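You operate a simulated robot arm through the tools that you are given. There is no shell and no other tool.

Carry out the task below with a simulated robot arm. There is one attempt and no reset: what you move stays moved.

TASK
Count the white pegs on the top of the picnic table, then put as many of the soap boxes from the top of the picnic table on the worktop beside the folding board. Put the blue-cap carton on the washer end of the table away on the top board of the wooden shelf unit. Take the blue bottle and leave it in the teal bowl. Open the lights drawer, take the yellow box and put it in the inside of the lights drawer, then shut the drawer. Put the bottle that says "Starch" from the washer end of the table on the ribbed slab and the bottle marked "Soap" on the short shelf under the counter. Take the round blue bottle on the top of the picnic table and put it away on the second board from the bottom of the wooden shelf unit. Take the orange wrapped block on the top of the picnic table and put it away on the top of the tiled table. Put the large sponge on the top of the picnic table away on the short shelf under the counter. The order is free. Set down upright: blue-cap carton, bottle, round blue bottle.

The check looks at the end state, three seconds after you hand in, the way a careful person would. Anything else that was tipped, shoved, dropped, spilled or broken makes it a failure. A push-on lid holds only when it is set on centred and level and pressed home; a screw cap is set on level and turned clockwise until tight.

THE ROBOT
A 7-joint arm with a two-finger parallel gripper on a trunk, on a base that moves. Base frame: it is fixed to the floor where the robot stands at the start and does not move with it; the origin is under the middle of the robot, x ahead of it, y to its left, z up; the surface under the hand at the start is at about z = 750. Units: mm, rad, N and s.
With the tool pointing down near the work surface it reaches from about 100 to 500 mm from the robot's upright axis, wherever it stands. Its first joint turns from -2.897 to 2.897 rad. Places, roughly: blue bottle [-1750, -3250, 1500]; blue-cap carton [500, 250, 750]; cream purple-cap bottle, round yellow bottle, whit [500, 250, 750]; inside of the lights drawer [-1800, -4300, 600]; large sponge (10x7x5 cm) [300, 800, 800]; lights drawer [-1700, -4300, 700]; orange wrapped block (3x3x3 cm) [300, 600, 800]; ribbed slab [-1100, -1900, 700]; round blue bottle [250, 500, 750]; second board of the wooden shelf unit [-1800, -2900, 400]; short shelf under the counter [3300, -1600, 300]; soap box [750, 0, 750]; teal bowl (27x27x11 cm) [-1200, -1300, 800]; top board of the wooden shelf unit [-1800, -2900, 1400]; top of the tiled table [-200, -3100, 800]; white peg (5x3x9 cm) [600, 100, 800]; worktop beside the folding board (17x47 cm) [-1760, -3600, 860]; yellow box [-2000, -3250, 1250]. Payload 1.57 kg.
Tool frame: the origin (TCP) lies between the finger pads and is the grasp point; the fingertips stand 30 mm ahead of it; z points along the fingers, y is the line along which they close. The gripper opens to 80 mm. The fingers are 17 mm wide and 12 mm thick; the gripper's body (40 by 82 mm) begins 80 mm behind the TCP.
Orientation is that of the tool frame in the base frame, as a unit quaternion [x, y, z, w]. With the fingers straight down and closing along the base's y, the tool's x points along the base's -x, its y along +y and its z along -z.

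THE INTERFACE
- The arm moves only by the tool move_arm. Its argument "rows" is a list of rows, each a list of 7 numbers: the shift along the tool's x, y, z in units of 150 mm (1.0 is 150 mm), then the turn, a rotation vector about the tool's x, y, z in units of 60 degrees (1.0 is 60 degrees), then the closure, from 0 (fully open) to 1 (shut). In form: [[x, y, z, wx, wy, wz, gripper], ...]. A call has 1 to 20 rows; each row is the pose to reach, as a shift and turn from the pose commanded when the call began, along the tool's axes at that moment. A call with a number of a shift or a turn outside -1 to 1 is refused whole. Rows are played at 5 a second. More than 50 mm and 0.15 rad between two rows, or a gripper value outside its range, and nothing of the call is played. Where a pose cannot be reached the arm comes as near as it can. A force on the tool above 40 N (or 10 N above the force at the start of the call, whichever is more), or a blocked arm, ends the call early, and 0.2 s more pass. Each finger travels about 72 mm/s and halts on what it meets, pressing with about 36 N; the grip force reading is that of the motor and also rises with nothing between the fingers. The clock runs only during rows and for 0.2 s after the last one: add rows that repeat a pose to give the fingers time. It gives the time, the measured TCP pose, the force on the tool (base axes), the opening and the grip force at its end, in the units of the frame above (readings bear some noise), with the torque about the TCP (base axes, N m) and any sound that the robot's microphone picked up.
- Cameras (640 x 400 px; columns grow to the right, rows downward): "scene" is now at [224.1, 43.9, 1563.9]; the picture's right is [0.62, -0.78, 0.00], its down [-0.72, -0.57, -0.40] and it looks along [0.32, 0.25, -0.91] (base axes); focal length 282 px, centre (320, 200). "wrist" rides on the gripper at [72, -7, -122] in the tool frame; the picture's right is [0.09, 1.00, 0.00], its down [-0.84, 0.08, -0.54] and it looks along [-0.54, 0.05, 0.84] (tool axes); focal length 238 px, centre (320, 200). There is no depth. A picture from a camera that has moved, and an enlarged one, comes with that camera's place and axes in the base frame and with its lens. The place of the scene camera against the robot may be out by one fixed shift of up to 18 mm in any direction.
- camera(camera): a new picture of that camera. The clock stands still meanwhile.
- raise_lower(by): slides the trunk up (or, below 0, down) by that many mm; the arm and the scene camera ride with it, the base frame stays. It gives what a move gives, with no picture.
- drive_base(legs): drives the robot by 1 to 6 legs, each [ahead, left, turn to the left] in mm, mm and rad, along the robot's own axes; the way and the turn of a leg run together, so that a leg with both is an arc; at most 1500 mm and 3.142 rad a leg. The arm and the cameras ride along, it lands a little off, and it stops where it bumps. It gives what a move gives.
- turn_head(pan, tilt): turns the head with the scene camera to pan (to the left, within 1.501 rad either way) and tilt (down, from -0.506 to 1.204), counted from straight ahead of the robot. It gives what a move gives.
- inspect(camera, box): a new picture of the part [left, top, right, bottom] of that camera's present view, enlarged. The clock stands still meanwhile.
- hand_in(): hands the job in; it is judged then, once.

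Places have to be worked out from the pictures, the camera data and where the tool is seen. Open the gripper and draw the arm clear of the work before you hand the job in, unless the task says otherwise.

The tools are called after ">>>" by a JSON object that holds its "method" and its "body". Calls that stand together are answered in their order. move_arm: Moves the arm, as the interface text tells. Its arguments: {"type":"object","properties":{"rows":{"type":"array"}},"required":["rows"]} The other tools are called the same way: raise_lower (by) moves the trunk up or down; drive_base (legs) drives the base; turn_head (pan, tilt) turns the head that bears the scene camera; camera (camera) takes a picture; inspect (camera, box) takes an enlarged picture of a part of a camera's view; hand_in () hands the job in.

At the start:

```text
time: 0.0
ee_pos: [221.3, 286.8, 1011.5]
tool_rot: [0.001, 1.0, 0.001, 0.0]
wrist_force: [-0.5, -0.8, 0.7]
ft_torque: [-0.03, -0.02, -0.01]
gripper_width: 79.7
grip_force: 0.0
trunk travel left (down, up): [-819.0, 171.0]
robot x, y, heading: [2.1, 0.2, -0.003]
head pan, tilt (commanded): [0.672, 1.154]
```

scene: 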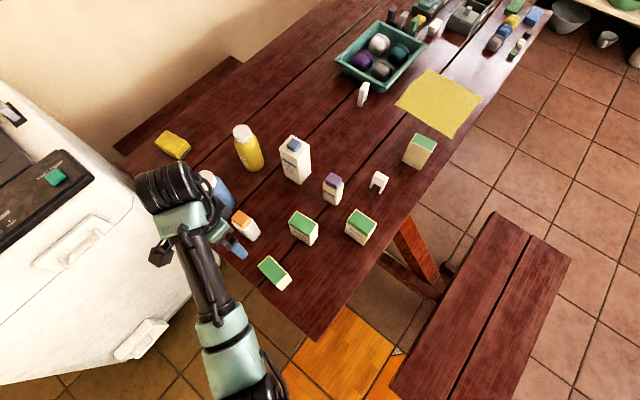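
wrist: 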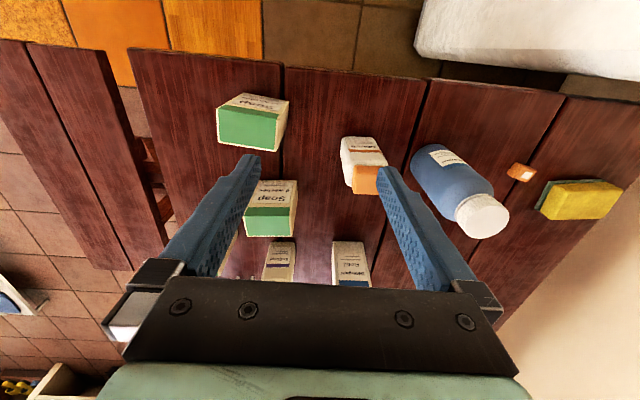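

I see several soap boxes (green tops), bottles, and at least two white pegs on the picnic table. I'll enlarge the scene view to identify the objects first.

>>> {"method": "inspect", "body": {"camera": "scene", "box": [140, 100, 460, 300]}}

>>> {"method": "inspect", "body": {"camera": "scene", "box": [320, 0, 640, 200]}}

>>> {"method": "inspect", "body": {"camera": "wrist", "box": [120, 70, 640, 300]}}

```text
2.00 times, centred on (300, 200) of scene
camera zoom: at [224.1, 43.9, 1563.9], right [0.62, -0.78, 0.0], down [-0.72, -0.57, -0.4], along [0.32, 0.25, -0.91], focal length 565 px, centre (360, 200)
```

zoom: 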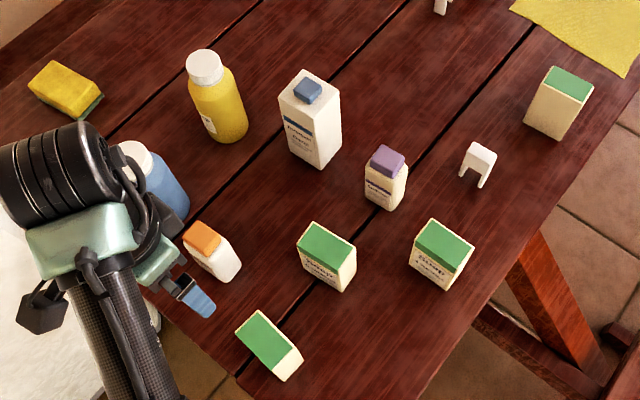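

```text
2.00 times, centred on (480, 100) of scene
camera zoom: at [224.1, 43.9, 1563.9], right [0.62, -0.78, 0.0], down [-0.72, -0.57, -0.4], along [0.32, 0.25, -0.91], focal length 565 px, centre (0, 400)
```

zoom: 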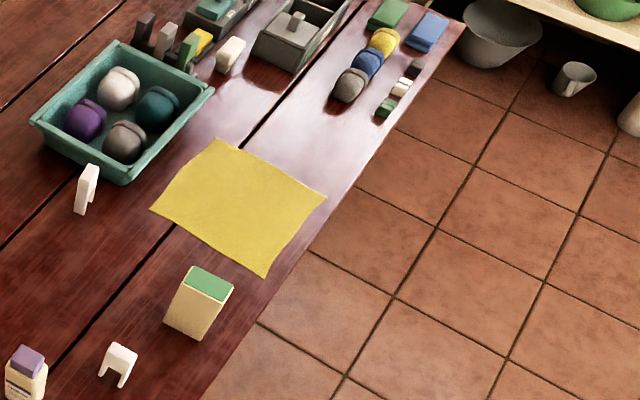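

```text
1.23 times, centred on (380, 185) of wrist
camera zoom: at [150.1, 281.1, 1133.1], right [-0.09, 1.0, 0.0], down [0.84, 0.08, 0.54], along [0.54, 0.05, -0.84], focal length 293 px, centre (246, 218)
```

zoom: 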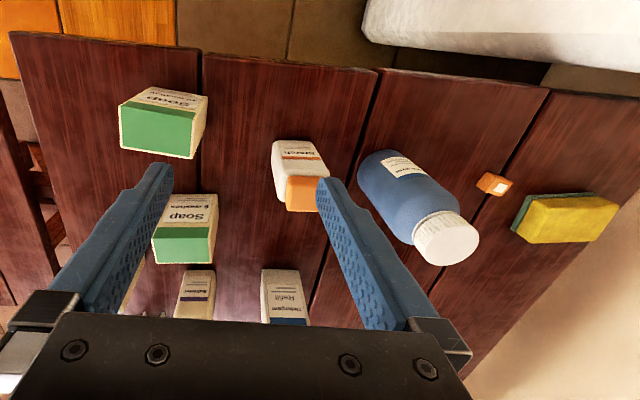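

Some labels may read differently ("Soap" vs "Syrup" etc.). I'll zoom further on labels and on possible pegs at the far end.

>>> {"method": "inspect", "body": {"camera": "scene", "box": [280, 200, 380, 262]}}

>>> {"method": "inspect", "body": {"camera": "scene", "box": [380, 0, 480, 62]}}

>>> {"method": "inspect", "body": {"camera": "scene", "box": [350, 70, 450, 195]}}

>>> {"method": "inspect", "body": {"camera": "scene", "box": [200, 110, 350, 290]}}

>>> {"method": "inspect", "body": {"camera": "wrist", "box": [200, 80, 400, 290]}}

>>> {"method": "inspect", "body": {"camera": "wrist", "box": [400, 120, 640, 250]}}

```text
6.40 times, centred on (330, 231) of scene
camera zoom: at [224.1, 43.9, 1563.9], right [0.62, -0.78, 0.0], down [-0.72, -0.57, -0.4], along [0.32, 0.25, -0.91], focal length 1808 px, centre (256, 2)
```

zoom: 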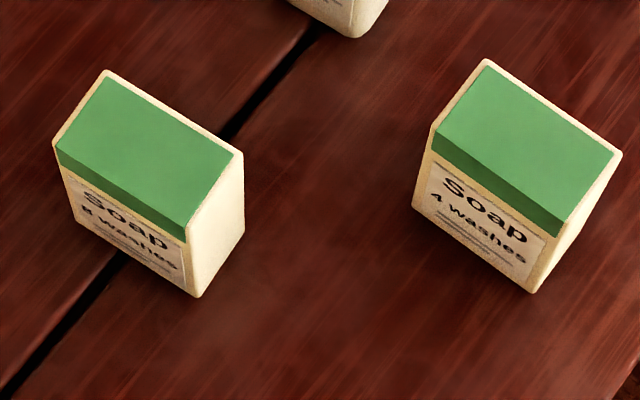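

```text
6.40 times, centred on (430, 31) of scene
camera zoom: at [224.1, 43.9, 1563.9], right [0.62, -0.78, 0.0], down [-0.72, -0.57, -0.4], along [0.32, 0.25, -0.91], focal length 1808 px, centre (-384, 1282)
```

zoom: 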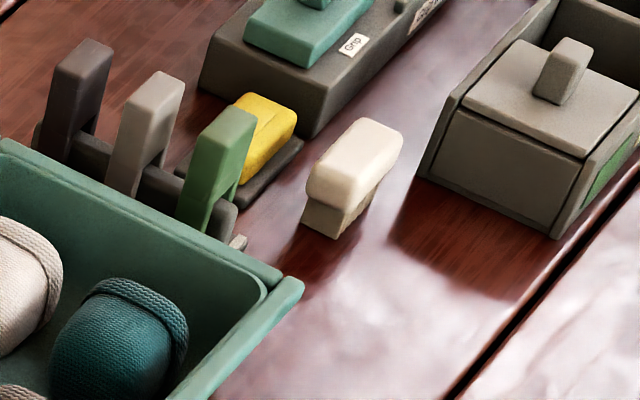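

```text
3.20 times, centred on (400, 132) of scene
camera zoom: at [224.1, 43.9, 1563.9], right [0.62, -0.78, 0.0], down [-0.72, -0.57, -0.4], along [0.32, 0.25, -0.91], focal length 904 px, centre (64, 416)
```

zoom: 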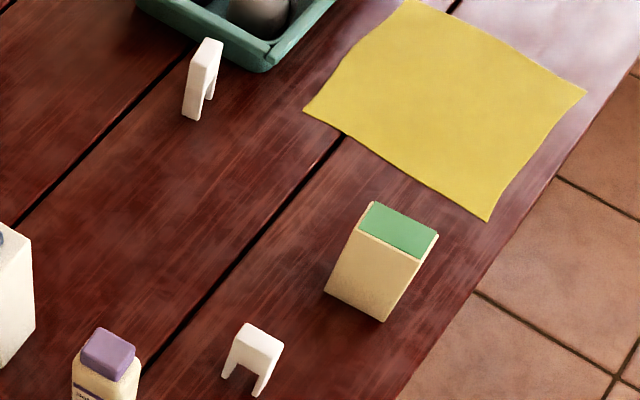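

```text
2.22 times, centred on (275, 200) of scene
camera zoom: at [224.1, 43.9, 1563.9], right [0.62, -0.78, 0.0], down [-0.72, -0.57, -0.4], along [0.32, 0.25, -0.91], focal length 628 px, centre (420, 200)
```

zoom: 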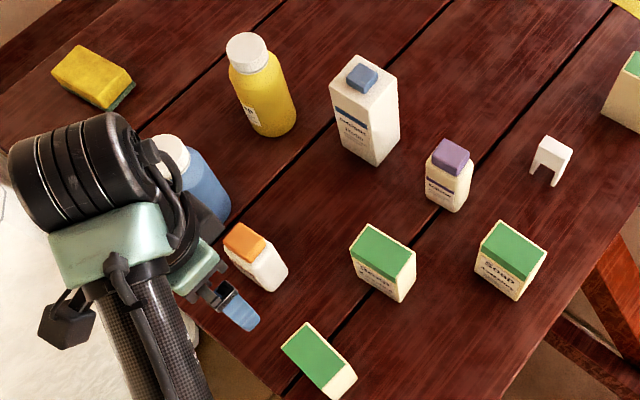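

```text
1.90 times, centred on (300, 185) of wrist
camera zoom: at [150.1, 281.1, 1133.1], right [-0.09, 1.0, 0.0], down [0.84, 0.08, 0.54], along [0.54, 0.05, -0.84], focal length 454 px, centre (358, 229)
```

zoom: 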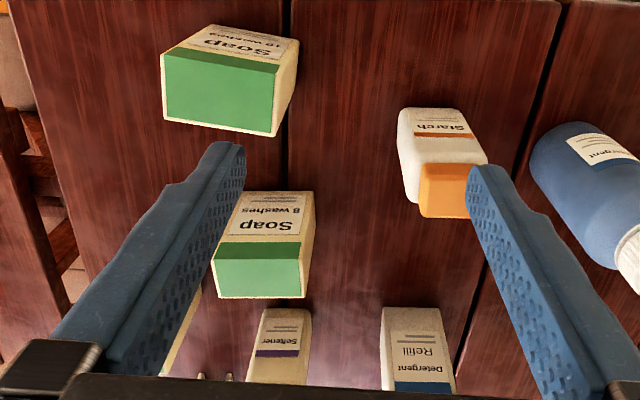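

```text
2.67 times, centred on (520, 185) of wrist
camera zoom: at [150.1, 281.1, 1133.1], right [-0.09, 1.0, 0.0], down [0.84, 0.08, 0.54], along [0.54, 0.05, -0.84], focal length 636 px, centre (-213, 240)
```

zoom: 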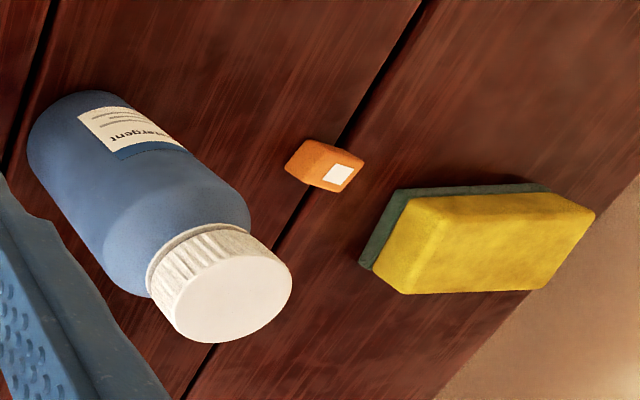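

Labels read so far: "Soap" on three green-top boxes, "Starch" on the orange-cap bottle, "Softener" on purple-cap bottle, "Detergent" on the blue round bottle and "Detergent Refill" on the blue-cap carton. I'll turn the head to survey the table and the room.

>>> {"method": "turn_head", "body": {"pan": 0.0, "tilt": 0.6}}

>>> {"method": "camera", "body": {"camera": "scene"}}

>>> {"method": "turn_head", "body": {"pan": 0.75, "tilt": 0.6}}

>>> {"method": "camera", "body": {"camera": "scene"}}

>>> {"method": "turn_head", "body": {"pan": -1.0, "tilt": 0.45}}

>>> {"method": "camera", "body": {"camera": "scene"}}

>>> {"method": "turn_head", "body": {"pan": 1.5, "tilt": 0.45}}

>>> {"method": "camera", "body": {"camera": "scene"}}

```text
time: 1.1
ee_pos: [221.8, 287.2, 1012.9]
tool_rot: [0.0, 1.0, 0.0, 0.0]
wrist_force: [-0.1, 1.1, 0.0]
ft_torque: [0.03, -0.03, 0.01]
gripper_width: 80.0
grip_force: 0.1
trunk travel left (down, up): [-819.0, 171.0]
robot x, y, heading: [0.1, 2.4, -0.0]
head pan, tilt (commanded): [0.0, 0.6]
```

```text
taken
camera scene: at [266.1, 7.1, 1605.8], right [0.0, -1.0, 0.0], down [-0.57, 0.0, -0.82], along [0.82, 0.0, -0.57], focal length 282 px, centre (320, 200)
```

scene: 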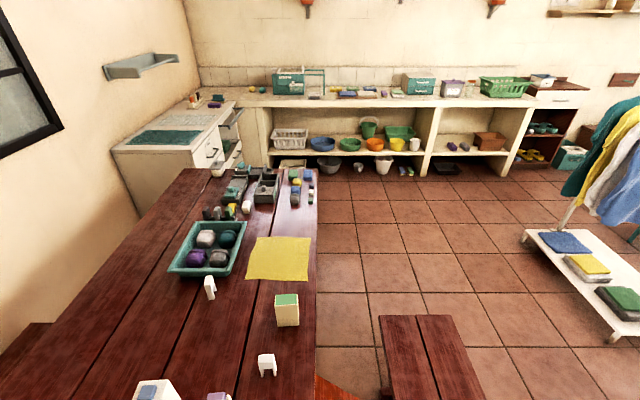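

```text
time: 2.1
ee_pos: [222.6, 288.2, 1012.7]
tool_rot: [0.0, 1.0, 0.0, 0.0]
wrist_force: [-0.6, -0.6, 0.0]
ft_torque: [0.0, 0.0, 0.0]
gripper_width: 80.1
grip_force: 0.0
trunk travel left (down, up): [-819.0, 171.0]
robot x, y, heading: [2.0, -1.3, 0.002]
head pan, tilt (commanded): [0.75, 0.6]
```

```text
taken
camera scene: at [242.4, 67.2, 1605.8], right [0.68, -0.73, 0.0], down [-0.41, -0.38, -0.83], along [0.6, 0.56, -0.56], focal length 282 px, centre (320, 200)
```

scene: 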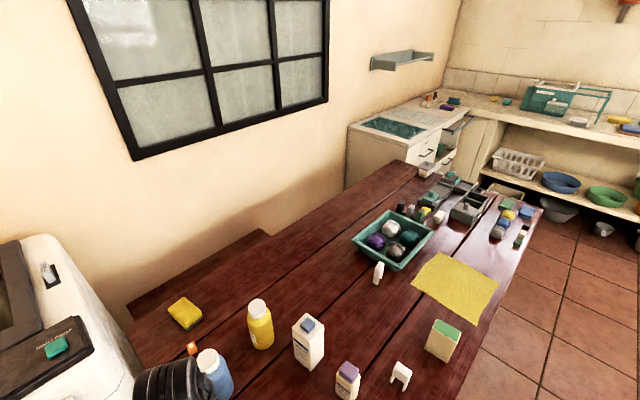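

```text
time: 3.9
ee_pos: [221.8, 286.6, 1011.3]
tool_rot: [0.0, 1.0, 0.0, 0.0]
wrist_force: [-0.3, -1.0, -0.1]
ft_torque: [-0.01, 0.02, -0.01]
gripper_width: 79.8
grip_force: 0.1
trunk travel left (down, up): [-819.0, 171.0]
robot x, y, heading: [-3.2, -0.7, -0.001]
head pan, tilt (commanded): [-1.0, 0.45]
```

```text
taken
camera scene: at [227.4, -70.3, 1619.4], right [-0.84, -0.54, 0.0], down [-0.24, 0.37, -0.9], along [0.49, -0.76, -0.44], focal length 282 px, centre (320, 200)
```

scene: 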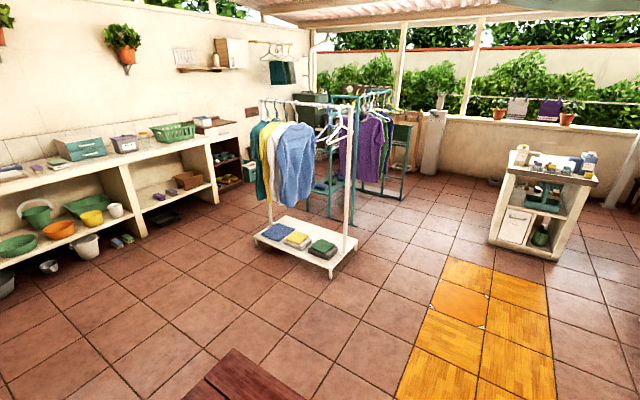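

```text
time: 6.2
ee_pos: [221.7, 286.8, 1012.2]
tool_rot: [0.001, 1.0, 0.0, 0.001]
wrist_force: [-0.3, 0.5, -0.2]
ft_torque: [-0.02, 0.01, -0.02]
gripper_width: 80.1
grip_force: 0.0
trunk travel left (down, up): [-819.0, 171.0]
robot x, y, heading: [-1.8, -1.9, 0.005]
head pan, tilt (commanded): [1.499, 0.45]
```

```text
taken
camera scene: at [184.3, 98.7, 1619.4], right [1.0, -0.07, 0.0], down [-0.03, -0.43, -0.9], along [0.06, 0.9, -0.44], focal length 282 px, centre (320, 200)
```

scene: 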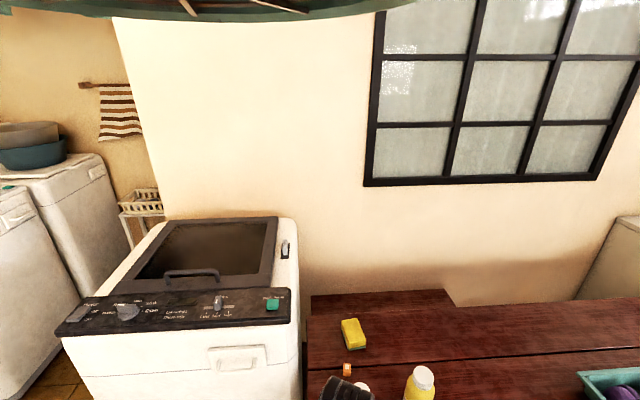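

The table has two clear white pegs so far; the white thing near the tray needs a closer look. I'll look down-left to check the washer clearance and the far table area once more, zoomed.

>>> {"method": "turn_head", "body": {"pan": 1.3, "tilt": 1.1}}

>>> {"method": "camera", "body": {"camera": "scene"}}

>>> {"method": "turn_head", "body": {"pan": 0.3, "tilt": 0.55}}

>>> {"method": "inspect", "body": {"camera": "scene", "box": [200, 120, 440, 270]}}

>>> {"method": "inspect", "body": {"camera": "scene", "box": [80, 240, 320, 400]}}

```text
time: 7.2
ee_pos: [221.8, 287.9, 1012.6]
tool_rot: [0.0, 1.0, -0.001, 0.0]
wrist_force: [-1.0, -0.2, 0.1]
ft_torque: [0.0, 0.01, -0.01]
gripper_width: 80.0
grip_force: 0.1
trunk travel left (down, up): [-819.0, 171.0]
robot x, y, heading: [0.3, 2.1, 0.003]
head pan, tilt (commanded): [1.3, 1.1]
```

```text
taken
camera scene: at [194.6, 67.9, 1567.3], right [0.96, -0.27, 0.0], down [-0.24, -0.86, -0.45], along [0.12, 0.44, -0.89], focal length 282 px, centre (320, 200)
```

scene: 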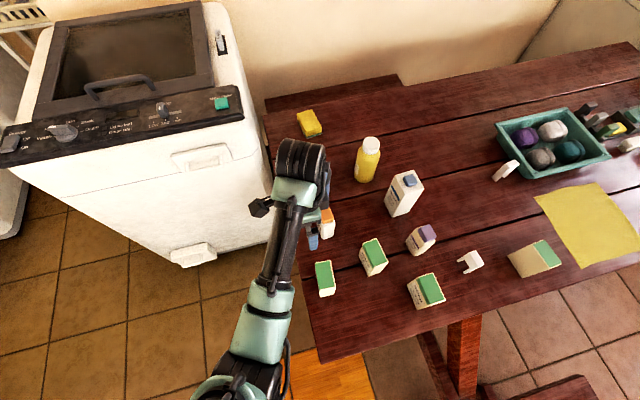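

```text
time: 8.5
ee_pos: [222.4, 286.6, 1012.5]
tool_rot: [0.0, 1.0, 0.0, 0.0]
wrist_force: [0.9, -0.7, -0.3]
ft_torque: [0.04, -0.02, -0.02]
gripper_width: 80.2
grip_force: 0.0
trunk travel left (down, up): [-819.0, 171.0]
robot x, y, heading: [-2.6, -1.3, 0.002]
head pan, tilt (commanded): [0.3, 0.55]
```

```text
2.67 times, centred on (320, 195) of scene
camera zoom: at [263.4, 33.6, 1610.3], right [0.3, -0.95, 0.0], down [-0.5, -0.15, -0.85], along [0.81, 0.25, -0.52], focal length 753 px, centre (320, 213)
```

zoom: 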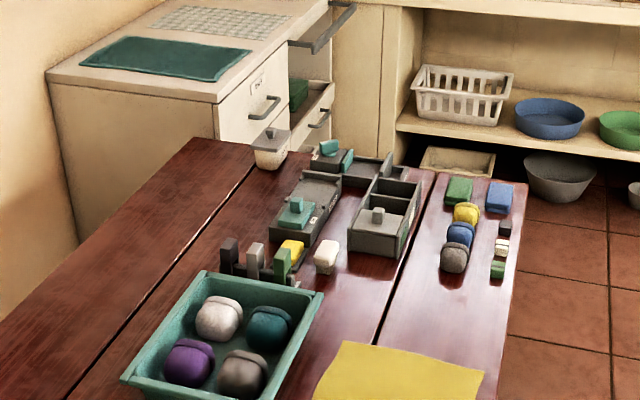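

```text
2.50 times, centred on (200, 320) of scene
camera zoom: at [263.4, 33.6, 1610.3], right [0.3, -0.95, 0.0], down [-0.5, -0.15, -0.85], along [0.81, 0.25, -0.52], focal length 706 px, centre (620, -100)
```

zoom: 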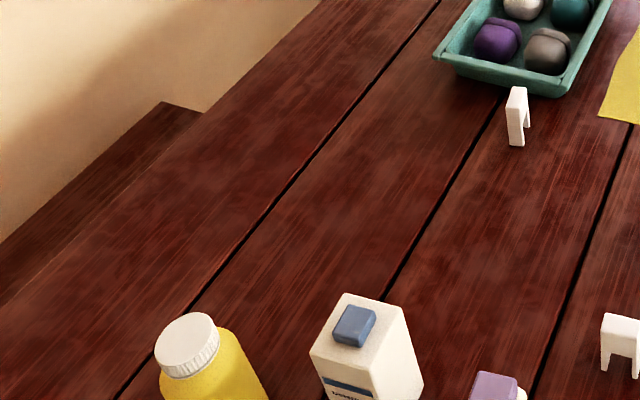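

Two pegs stand clearly; I want to check a small pale thing behind the teal tray near the green peg. Zooming in there.

>>> {"method": "inspect", "body": {"camera": "scene", "box": [270, 195, 340, 239]}}

>>> {"method": "inspect", "body": {"camera": "scene", "box": [290, 160, 410, 235]}}

```text
9.09 times, centred on (305, 217) of scene
camera zoom: at [263.4, 33.6, 1610.3], right [0.3, -0.95, 0.0], down [-0.5, -0.15, -0.85], along [0.81, 0.25, -0.52], focal length 2568 px, centre (456, 46)
```

zoom: 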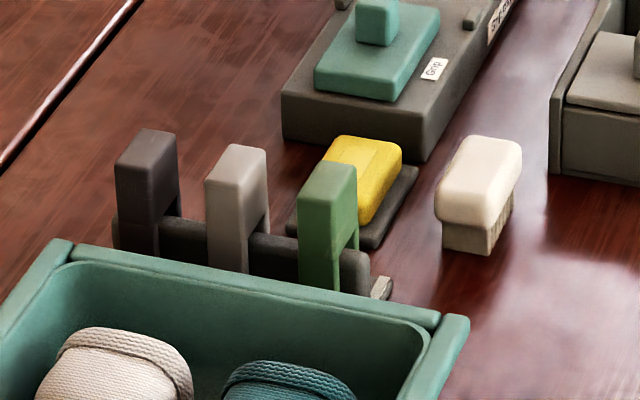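

```text
5.33 times, centred on (350, 198) of scene
camera zoom: at [263.4, 33.6, 1610.3], right [0.3, -0.95, 0.0], down [-0.5, -0.15, -0.85], along [0.81, 0.25, -0.52], focal length 1506 px, centre (160, 213)
```

zoom: 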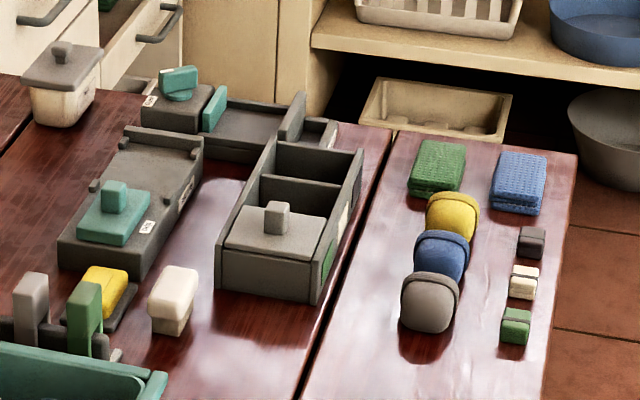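

The thing by the green peg looks like the end of its holder rod. Now I'll read the yellow bottle's label to find the "Soap" bottle.

>>> {"method": "turn_head", "body": {"pan": 0.9, "tilt": 0.85}}

>>> {"method": "camera", "body": {"camera": "scene"}}

>>> {"method": "inspect", "body": {"camera": "scene", "box": [240, 190, 320, 240]}}

```text
time: 9.5
ee_pos: [221.4, 287.0, 1012.2]
tool_rot: [0.0, 1.0, 0.001, -0.001]
wrist_force: [0.2, -1.0, -0.3]
ft_torque: [-0.02, -0.01, -0.01]
gripper_width: 80.1
grip_force: 0.1
trunk travel left (down, up): [-819.0, 171.0]
robot x, y, heading: [-3.2, -3.8, -0.002]
head pan, tilt (commanded): [0.901, 0.85]
```

```text
taken
camera scene: at [226.4, 68.2, 1585.0], right [0.78, -0.62, 0.0], down [-0.47, -0.59, -0.66], along [0.41, 0.52, -0.75], focal length 282 px, centre (320, 200)
```

scene: 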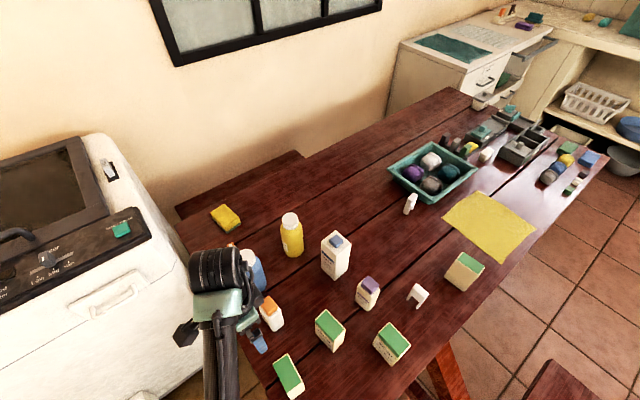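

```text
8.00 times, centred on (280, 215) of scene
camera zoom: at [226.4, 68.2, 1585.0], right [0.78, -0.62, 0.0], down [-0.47, -0.59, -0.66], along [0.41, 0.52, -0.75], focal length 2259 px, centre (640, 80)
```

zoom: 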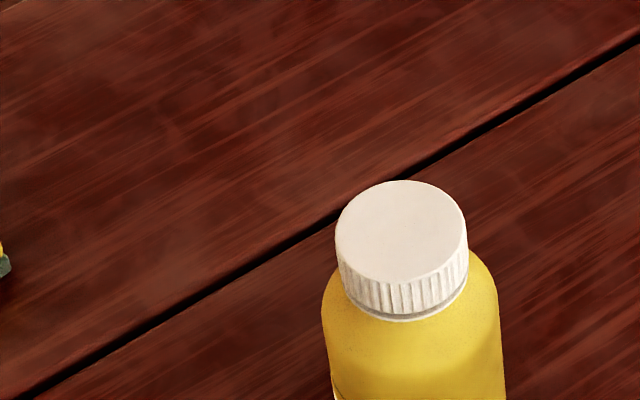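

>>> {"method": "inspect", "body": {"camera": "scene", "box": [252, 205, 332, 260]}}

```text
7.27 times, centred on (292, 232) of scene
camera zoom: at [226.4, 68.2, 1585.0], right [0.78, -0.62, 0.0], down [-0.47, -0.59, -0.66], along [0.41, 0.52, -0.75], focal length 2054 px, centre (524, -36)
```

zoom: 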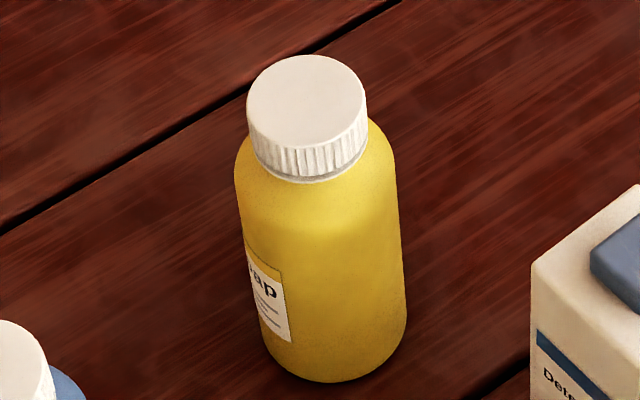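

The yellow bottle reads "Soap" (label end "…ap" visible). I'll move the gripper above the Starch bottle (about (295, 360)) to get a close wrist view and test the arm.

>>> {"method": "move_arm", "body": {"rows": [[-0.12, 0.12, 0.08, 0, 0, 0, 0], [-0.25, 0.25, 0.17, 0, 0, 0, 0], [-0.37, 0.37, 0.26, 0, 0, 0, 0], [-0.493, 0.487, 0.347, 0, 0, 0, 0], [-0.493, 0.487, 0.347, 0, 0, 0, 0]]}}

>>> {"method": "camera", "body": {"camera": "wrist"}}

>>> {"method": "camera", "body": {"camera": "scene"}}

```text
time: 10.7
ee_pos: [296.9, 360.1, 960.7]
tool_rot: [0.001, 1.0, 0.0, 0.0]
wrist_force: [0.8, -0.4, -0.3]
ft_torque: [0.04, -0.03, -0.04]
gripper_width: 80.0
grip_force: 0.0
trunk travel left (down, up): [-819.0, 171.0]
robot x, y, heading: [-0.2, 0.0, -0.0]
head pan, tilt (commanded): [0.901, 0.85]
```

```text
taken
camera wrist: at [224.5, 354.5, 1080.5], right [-0.09, 1.0, 0.0], down [0.84, 0.08, 0.54], along [0.54, 0.05, -0.84], focal length 238 px, centre (320, 200)
```

wrist: 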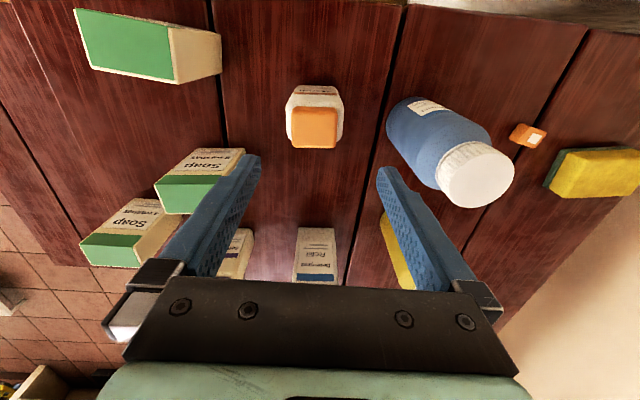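

```text
taken
camera scene: at [225.9, 67.9, 1585.0], right [0.78, -0.62, 0.0], down [-0.47, -0.59, -0.66], along [0.41, 0.52, -0.75], focal length 282 px, centre (320, 200)
```

scene: 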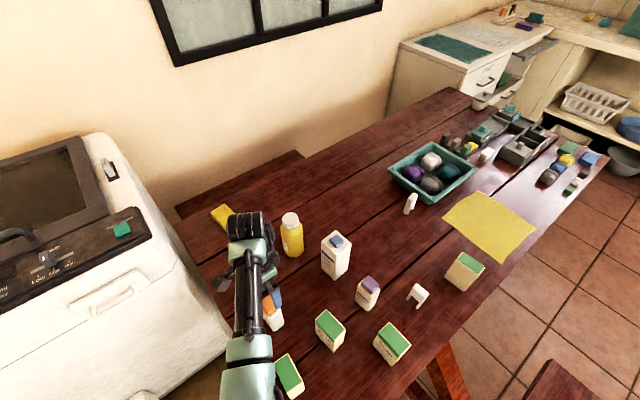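

The Starch bottle's cap top is at about (285, 355, 875), body ~54 mm wide in y. I'll lower the open gripper around it to TCP z≈832, then close.

>>> {"method": "move_arm", "body": {"rows": [[0.073, -0.033, 0.0, 0, 0, 0, 0], [0.073, -0.033, 0.2, 0, 0, 0, 0], [0.073, -0.033, 0.4, 0, 0, 0, 0], [0.073, -0.033, 0.6, 0, 0, 0, 0], [0.073, -0.033, 0.75, 0, 0, 0, 0], [0.073, -0.033, 0.857, 0, 0, 0, 0], [0.073, -0.033, 0.857, 0, 0, 0, 0]]}}

>>> {"method": "camera", "body": {"camera": "wrist"}}

```text
time: 12.3
ee_pos: [285.8, 354.5, 827.8]
tool_rot: [0.0, 1.0, 0.0, 0.0]
wrist_force: [-1.2, -0.3, 0.3]
ft_torque: [0.02, 0.01, 0.03]
gripper_width: 79.8
grip_force: 0.0
trunk travel left (down, up): [-819.0, 171.0]
robot x, y, heading: [0.1, 4.0, 0.001]
head pan, tilt (commanded): [0.901, 0.85]
```

```text
taken
camera wrist: at [213.5, 348.7, 950.4], right [-0.09, 1.0, 0.0], down [0.84, 0.08, 0.54], along [0.54, 0.05, -0.84], focal length 238 px, centre (320, 200)
```

wrist: 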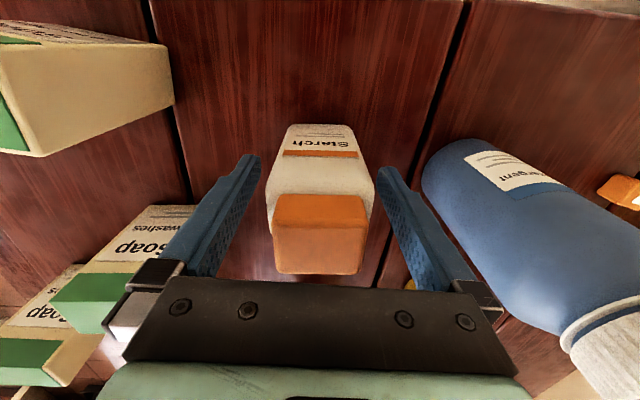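

The bottle is centred between the fingers. I'll close on it and then lift.

>>> {"method": "move_arm", "body": {"rows": [[0, 0, 0, 0, 0, 0, 1], [0, 0, 0, 0, 0, 0, 1], [0, 0, 0, 0, 0, 0, 1], [0, 0, 0, 0, 0, 0, 1], [0, 0, 0, 0, 0, 0, 1]]}}

>>> {"method": "camera", "body": {"camera": "wrist"}}

```text
time: 13.5
ee_pos: [285.3, 355.9, 830.6]
tool_rot: [0.0, 1.0, 0.0, 0.0]
wrist_force: [0.2, 0.9, 0.2]
ft_torque: [-0.01, -0.05, 0.02]
gripper_width: 55.5
grip_force: 36.5
trunk travel left (down, up): [-819.0, 171.0]
robot x, y, heading: [2.6, -1.6, 0.001]
head pan, tilt (commanded): [0.901, 0.85]
```

```text
taken
camera wrist: at [213.7, 348.8, 950.5], right [-0.09, 1.0, 0.0], down [0.84, 0.08, 0.54], along [0.54, 0.05, -0.84], focal length 238 px, centre (320, 200)
```

wrist: 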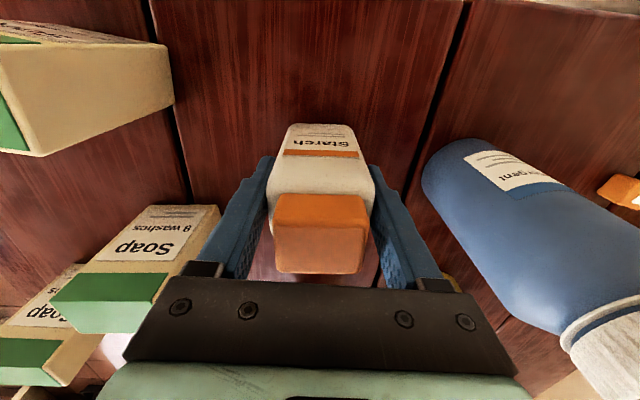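

Gripped at 55.5 mm. I'll lift 150 mm and bring it in, clear of the table, before driving.

>>> {"method": "move_arm", "body": {"rows": [[0, 0, -0.25, 0, 0, 0, 1], [0, 0, -0.5, 0, 0, 0, 1], [0, 0, -0.75, 0, 0, 0, 1], [0, 0, -1, 0, 0, 0, 1], [0.2, -0.2, -1, 0, 0, 0, 1], [0.4, -0.4, -1, 0, 0, 0, 1], [0.4, -0.4, -1, 0, 0, 0, 1]]}}

>>> {"method": "turn_head", "body": {"pan": -1.5, "tilt": 0.5}}

>>> {"method": "camera", "body": {"camera": "scene"}}

```text
time: 15.1
ee_pos: [222.8, 294.8, 983.0]
tool_rot: [0.0, 1.0, 0.0, 0.0]
wrist_force: [0.0, 0.6, -2.7]
ft_torque: [-0.04, 0.01, -0.03]
gripper_width: 55.2
grip_force: 36.3
trunk travel left (down, up): [-819.0, 171.0]
robot x, y, heading: [-4.0, -1.9, -0.0]
head pan, tilt (commanded): [0.901, 0.85]
```

```text
time: 17.3
ee_pos: [223.9, 295.0, 981.8]
tool_rot: [0.001, 1.0, 0.0, 0.0]
wrist_force: [-0.3, 0.0, -2.8]
ft_torque: [0.0, -0.01, 0.01]
gripper_width: 55.0
grip_force: 35.9
trunk travel left (down, up): [-819.0, 171.0]
robot x, y, heading: [0.6, -1.1, -0.001]
head pan, tilt (commanded): [-1.499, 0.499]
```

```text
taken
camera scene: at [184.4, -83.6, 1614.9], right [-1.0, -0.07, 0.0], down [-0.03, 0.48, -0.88], along [0.06, -0.88, -0.48], focal length 282 px, centre (320, 200)
```

scene: 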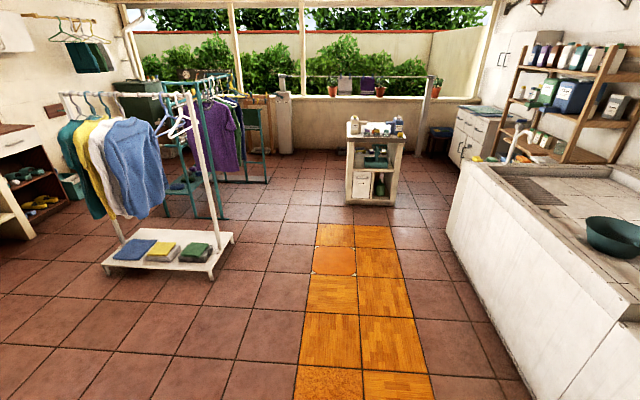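

The trough with the ribbed slab and teal bowl lies along x≈-900; the tiled table is ahead at y≈-2900 and the wooden shelf at the far right. I'll back off 150 mm, strafe right 900 mm and turn right a quarter-turn, then look.

>>> {"method": "drive_base", "body": {"legs": [[-150, 0, 0], [0, -900, 0], [0, 0, -1.571]]}}

>>> {"method": "turn_head", "body": {"pan": -0.7, "tilt": 0.5}}

>>> {"method": "camera", "body": {"camera": "scene"}}

>>> {"method": "turn_head", "body": {"pan": -1.5, "tilt": 0.6}}

>>> {"method": "camera", "body": {"camera": "scene"}}

```text
time: 26.8
ee_pos: [143.9, -1128.0, 981.5]
tool_rot: [0.709, 0.705, 0.001, 0.001]
wrist_force: [-0.3, -0.2, -1.8]
ft_torque: [-0.02, 0.0, -0.02]
gripper_width: 54.7
grip_force: 35.8
trunk travel left (down, up): [-819.0, 171.0]
robot x, y, heading: [-151.0, -902.8, -1.573]
head pan, tilt (commanded): [-1.499, 0.499]
```

```text
time: 28.0
ee_pos: [143.9, -1128.3, 982.1]
tool_rot: [0.71, 0.704, 0.001, 0.0]
wrist_force: [0.8, 0.0, -1.8]
ft_torque: [0.0, -0.02, 0.02]
gripper_width: 54.5
grip_force: 36.3
trunk travel left (down, up): [-819.0, 171.0]
robot x, y, heading: [-149.8, -903.2, -1.576]
head pan, tilt (commanded): [-0.7, 0.499]
```

```text
taken
camera scene: at [-202.4, -1134.7, 1614.9], right [-0.76, 0.65, 0.0], down [0.31, 0.36, -0.88], along [-0.57, -0.67, -0.48], focal length 282 px, centre (320, 200)
```

scene: 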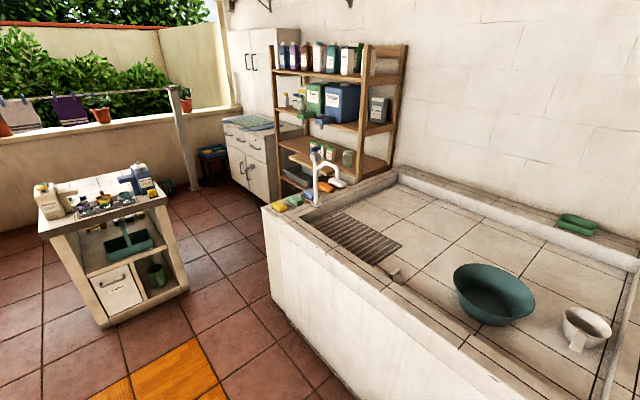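

```text
time: 29.1
ee_pos: [144.4, -1127.3, 982.4]
tool_rot: [0.71, 0.704, 0.001, 0.0]
wrist_force: [0.3, 1.0, -2.4]
ft_torque: [-0.02, -0.01, -0.03]
gripper_width: 54.7
grip_force: 36.5
trunk travel left (down, up): [-819.0, 171.0]
robot x, y, heading: [-150.0, -905.6, -1.583]
head pan, tilt (commanded): [-1.499, 0.6]
```

```text
taken
camera scene: at [-231.5, -1071.4, 1605.8], right [-0.07, 1.0, 0.0], down [0.56, 0.04, -0.83], along [-0.82, -0.05, -0.56], focal length 282 px, centre (320, 200)
```

scene: 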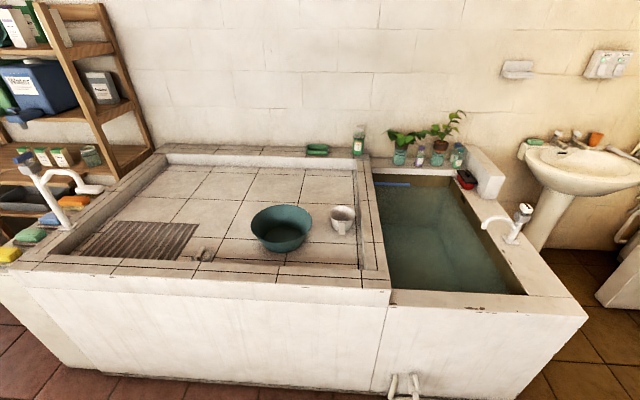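

I can see the trough, slab (x≈-1290..-1040, y≈-2230..-1740) and the bowl. I'll look straight down to see the robot's own base footprint and zoom on the slab.

>>> {"method": "inspect", "body": {"camera": "scene", "box": [40, 170, 240, 290]}}

>>> {"method": "turn_head", "body": {"pan": -0.2, "tilt": 1.2}}

>>> {"method": "camera", "body": {"camera": "scene"}}

```text
3.20 times, centred on (140, 230) of scene
camera zoom: at [-231.5, -1071.4, 1605.8], right [-0.07, 1.0, 0.0], down [0.56, 0.04, -0.83], along [-0.82, -0.05, -0.56], focal length 904 px, centre (896, 104)
```

zoom: 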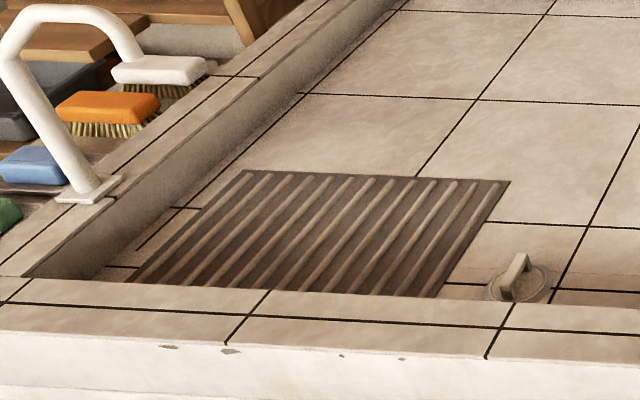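

```text
time: 30.6
ee_pos: [143.2, -1128.9, 982.3]
tool_rot: [0.709, 0.705, 0.0, 0.001]
wrist_force: [-0.3, 0.1, -1.3]
ft_torque: [0.03, -0.01, -0.01]
gripper_width: 54.4
grip_force: 36.0
trunk travel left (down, up): [-819.0, 171.0]
robot x, y, heading: [-149.2, -905.4, -1.579]
head pan, tilt (commanded): [-0.201, 1.201]
```

```text
taken
camera scene: at [-154.8, -1120.3, 1561.2], right [-0.98, 0.21, 0.0], down [0.19, 0.91, -0.36], along [-0.07, -0.35, -0.93], focal length 282 px, centre (320, 200)
```

scene: 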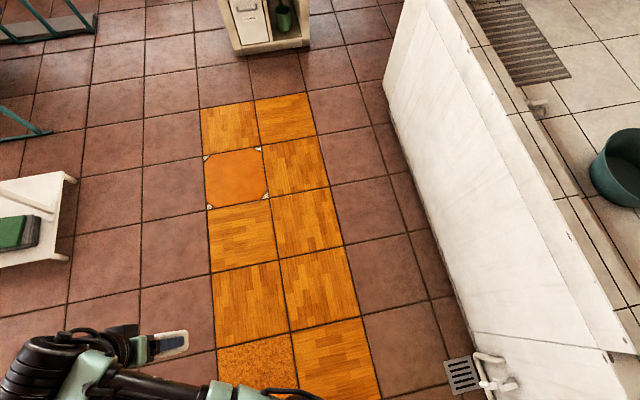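

The slab's ribs run along x. I'll drive forward 1020 mm, turn right to face the trough, and approach to x≈-450.

>>> {"method": "drive_base", "body": {"legs": [[1020, 0, 0], [0, 0, -1.565], [300, 0, 0]]}}

>>> {"method": "turn_head", "body": {"pan": 0.0, "tilt": 0.9}}

>>> {"method": "camera", "body": {"camera": "scene"}}

```text
time: 41.3
ee_pos: [-686.3, -2187.6, 982.1]
tool_rot: [1.0, -0.019, 0.0, 0.0]
wrist_force: [0.8, 0.9, -2.8]
ft_torque: [-0.02, -0.03, 0.01]
gripper_width: 54.7
grip_force: 36.3
trunk travel left (down, up): [-819.0, 171.0]
robot x, y, heading: [-451.9, -1900.4, 3.104]
head pan, tilt (commanded): [-0.201, 1.201]
```

```text
time: 42.1
ee_pos: [-686.5, -2187.0, 983.0]
tool_rot: [1.0, -0.019, -0.001, 0.0]
wrist_force: [0.4, 0.3, -2.3]
ft_torque: [-0.02, 0.02, 0.06]
gripper_width: 54.6
grip_force: 35.8
trunk travel left (down, up): [-819.0, 171.0]
robot x, y, heading: [-454.7, -1901.5, 3.106]
head pan, tilt (commanded): [0.0, 0.901]
```

```text
taken
camera scene: at [-689.8, -1884.4, 1581.0], right [0.04, 1.0, 0.0], down [0.78, -0.03, -0.62], along [-0.62, 0.02, -0.78], focal length 282 px, centre (320, 200)
```

scene: 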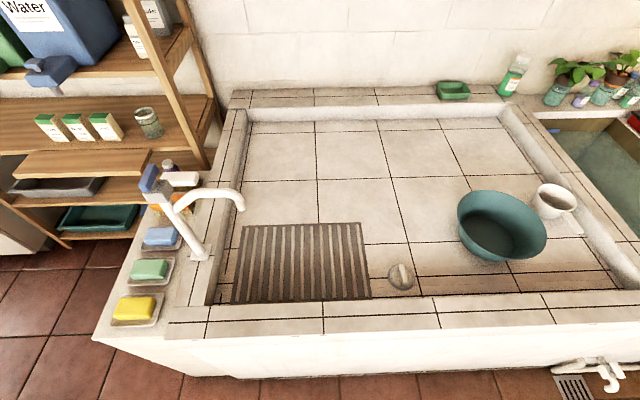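

The slab spans about x -1280..-993, y -2150..-1721. I'll swing the arm toward the robot's centre line (world +y) in steps before nearing the trough.

>>> {"method": "move_arm", "body": {"rows": [[0, -0.3, 0, 0, 0, 0, 1], [0, -0.6, 0, 0, 0, 0, 1], [0, -0.9, 0, 0, 0, 0, 1], [0, -1, 0, 0, 0, 0, 1]]}}

>>> {"method": "move_arm", "body": {"rows": [[-0.15, -0.25, 0, 0, 0, 0, 1], [-0.3, -0.5, 0, 0, 0, 0, 1], [-0.45, -0.75, 0, 0, 0, 0, 1], [-0.6, -1, 0, 0, 0, 0, 1], [-0.6, -1, 0, 0, 0, 0, 1]]}}

>>> {"method": "camera", "body": {"camera": "wrist"}}

```text
time: 43.1
ee_pos: [-679.8, -2035.9, 982.5]
tool_rot: [1.0, -0.018, 0.0, 0.0]
wrist_force: [0.1, -0.1, -2.0]
ft_torque: [0.01, 0.0, 0.0]
gripper_width: 54.7
grip_force: 36.4
trunk travel left (down, up): [-819.0, 171.0]
robot x, y, heading: [-451.1, -1900.6, 3.108]
head pan, tilt (commanded): [0.0, 0.901]
```

```text
time: 44.3
ee_pos: [-766.7, -1880.9, 980.3]
tool_rot: [1.0, -0.019, 0.0, 0.0]
wrist_force: [-0.5, -0.8, -1.6]
ft_torque: [-0.01, 0.0, -0.01]
gripper_width: 54.8
grip_force: 35.5
trunk travel left (down, up): [-819.0, 171.0]
robot x, y, heading: [-454.9, -1896.7, 3.103]
head pan, tilt (commanded): [0.0, 0.901]
```

```text
taken
camera wrist: at [-695.4, -1876.4, 1101.5], right [0.06, -1.0, 0.0], down [-0.84, -0.05, 0.54], along [-0.54, -0.03, -0.84], focal length 238 px, centre (320, 200)
```

wrist: 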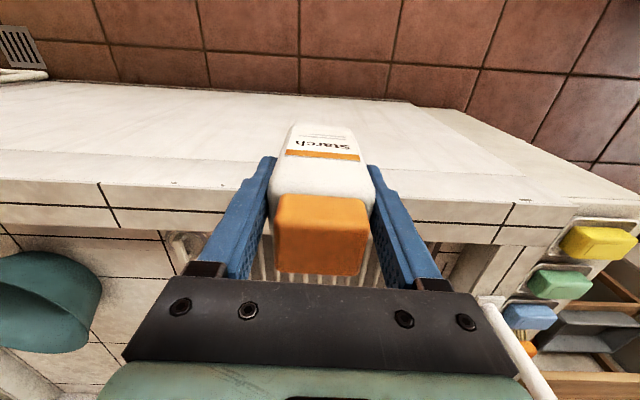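

Bottle is held well. I'll drive 140 mm closer to the trough.

>>> {"method": "drive_base", "body": {"legs": [[140, 0, 0]]}}

>>> {"method": "camera", "body": {"camera": "wrist"}}

>>> {"method": "camera", "body": {"camera": "scene"}}

```text
time: 45.6
ee_pos: [-906.9, -1875.2, 980.6]
tool_rot: [1.0, -0.019, 0.0, 0.0]
wrist_force: [-0.2, 0.2, -2.2]
ft_torque: [0.0, 0.01, 0.03]
gripper_width: 54.6
grip_force: 36.6
trunk travel left (down, up): [-819.0, 171.0]
robot x, y, heading: [-592.8, -1892.2, 3.103]
head pan, tilt (commanded): [0.0, 0.901]
```

```text
taken
camera wrist: at [-834.8, -1871.2, 1101.5], right [0.05, -1.0, 0.0], down [-0.84, -0.05, 0.54], along [-0.54, -0.03, -0.84], focal length 238 px, centre (320, 200)
```

wrist: 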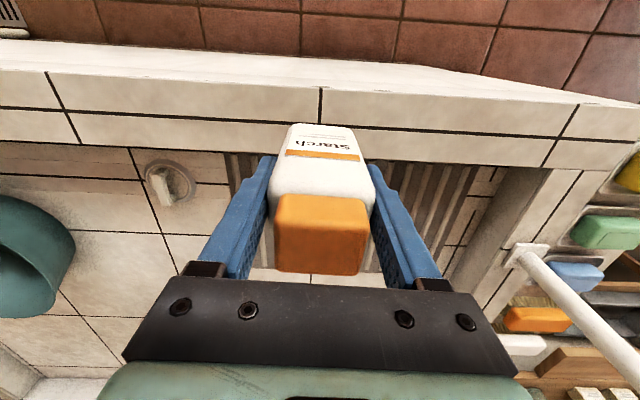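

```text
taken
camera scene: at [-829.3, -1878.9, 1581.0], right [0.04, 1.0, 0.0], down [0.78, -0.03, -0.62], along [-0.62, 0.02, -0.78], focal length 282 px, centre (320, 200)
```

scene: 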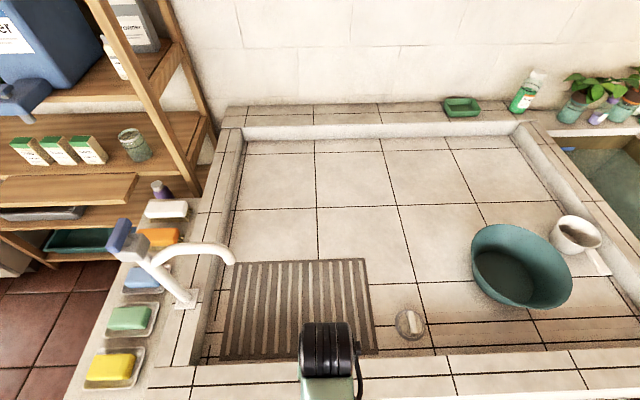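

The slab is now close. I'll zoom on the ribs to pick a spot where the bottle base spans two ribs.

>>> {"method": "inspect", "body": {"camera": "scene", "box": [210, 250, 390, 362]}}

>>> {"method": "inspect", "body": {"camera": "wrist", "box": [140, 120, 500, 300]}}

```text
3.56 times, centred on (300, 306) of scene
camera zoom: at [-829.3, -1878.9, 1581.0], right [0.04, 1.0, 0.0], down [0.78, -0.03, -0.62], along [-0.62, 0.02, -0.78], focal length 1004 px, centre (391, -177)
```

zoom: 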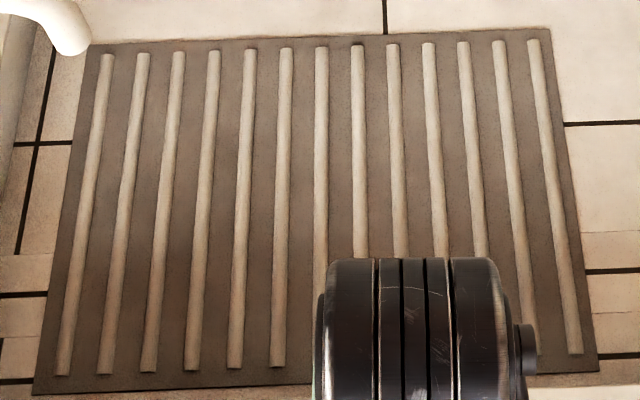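

```text
1.78 times, centred on (320, 210) of wrist
camera zoom: at [-834.8, -1871.2, 1101.5], right [0.05, -1.0, 0.0], down [-0.84, -0.05, 0.54], along [-0.54, -0.03, -0.84], focal length 424 px, centre (320, 182)
```

zoom: 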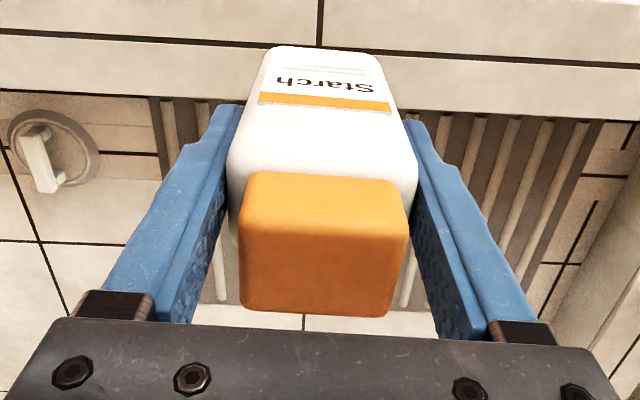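

13 ribs at about 33 mm pitch; I'll extend over the slab to x≈-1080 and lower somewhat, then look again.

>>> {"method": "move_arm", "body": {"rows": [[-0.3, 0, 0, 0, 0, 0, 1], [-0.6, 0, 0.1, 0, 0, 0, 1], [-0.9, 0, 0.3, 0, 0, 0, 1], [-1, -0.1, 0.5, 0, 0, 0, 1], [-1, -0.1, 0.6, 0, 0, 0, 1], [-1, -0.1, 0.6, 0, 0, 0, 1]]}}

>>> {"method": "camera", "body": {"camera": "wrist"}}

>>> {"method": "camera", "body": {"camera": "scene"}}

```text
refused: row 3 steps farther than a row can; nothing moved
```

```text
taken
camera wrist: at [-834.8, -1871.2, 1101.5], right [0.05, -1.0, 0.0], down [-0.84, -0.05, 0.54], along [-0.54, -0.03, -0.84], focal length 238 px, centre (320, 200)
```

wrist: 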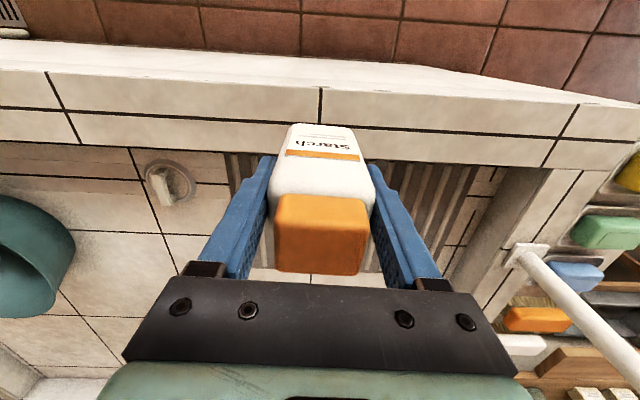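

```text
taken
camera scene: at [-829.3, -1878.9, 1581.0], right [0.04, 1.0, 0.0], down [0.78, -0.03, -0.62], along [-0.62, 0.02, -0.78], focal length 282 px, centre (320, 200)
```

scene: 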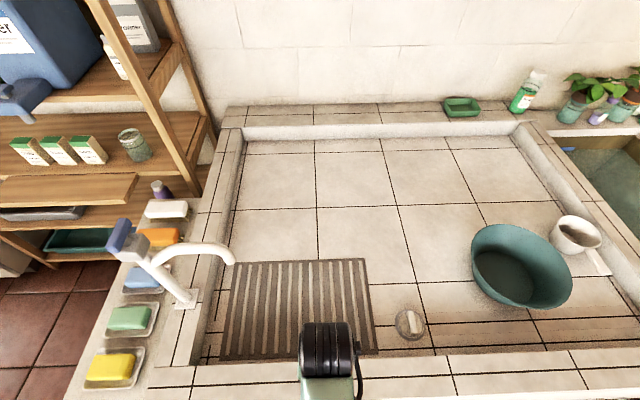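

The step limit is 50 mm combined; I'll use smaller steps.

>>> {"method": "move_arm", "body": {"rows": [[-0.25, 0, 0, 0, 0, 0, 1], [-0.5, 0, 0.1, 0, 0, 0, 1], [-0.75, -0.05, 0.2, 0, 0, 0, 1], [-1, -0.1, 0.3, 0, 0, 0, 1], [-1, -0.1, 0.45, 0, 0, 0, 1], [-1, -0.1, 0.6, 0, 0, 0, 1], [-1, -0.1, 0.6, 0, 0, 0, 1]]}}

>>> {"method": "camera", "body": {"camera": "wrist"}}

>>> {"method": "inspect", "body": {"camera": "scene", "box": [210, 230, 400, 350]}}

```text
time: 47.2
ee_pos: [-1055.3, -1856.0, 890.4]
tool_rot: [1.0, -0.018, 0.001, 0.0]
wrist_force: [-0.3, -0.2, -2.0]
ft_torque: [0.01, 0.0, 0.02]
gripper_width: 54.8
grip_force: 35.7
trunk travel left (down, up): [-819.0, 171.0]
robot x, y, heading: [-593.8, -1893.2, 3.102]
head pan, tilt (commanded): [0.0, 0.901]
```

```text
taken
camera wrist: at [-983.8, -1850.7, 1011.6], right [0.05, -1.0, 0.0], down [-0.84, -0.05, 0.54], along [-0.54, -0.03, -0.84], focal length 238 px, centre (320, 200)
```

wrist: 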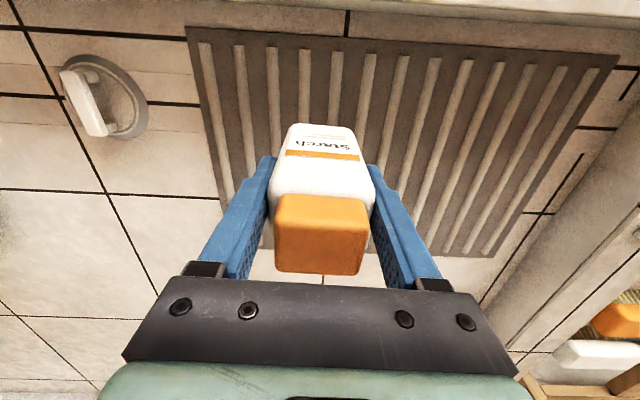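

```text
3.33 times, centred on (305, 290) of scene
camera zoom: at [-829.3, -1878.9, 1581.0], right [0.04, 1.0, 0.0], down [0.78, -0.03, -0.62], along [-0.62, 0.02, -0.78], focal length 941 px, centre (370, -100)
```

zoom: 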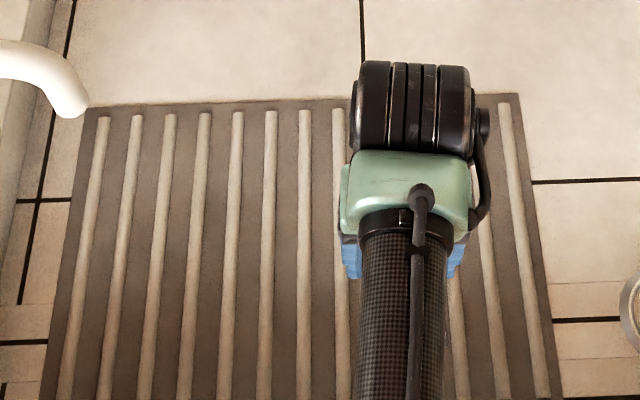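

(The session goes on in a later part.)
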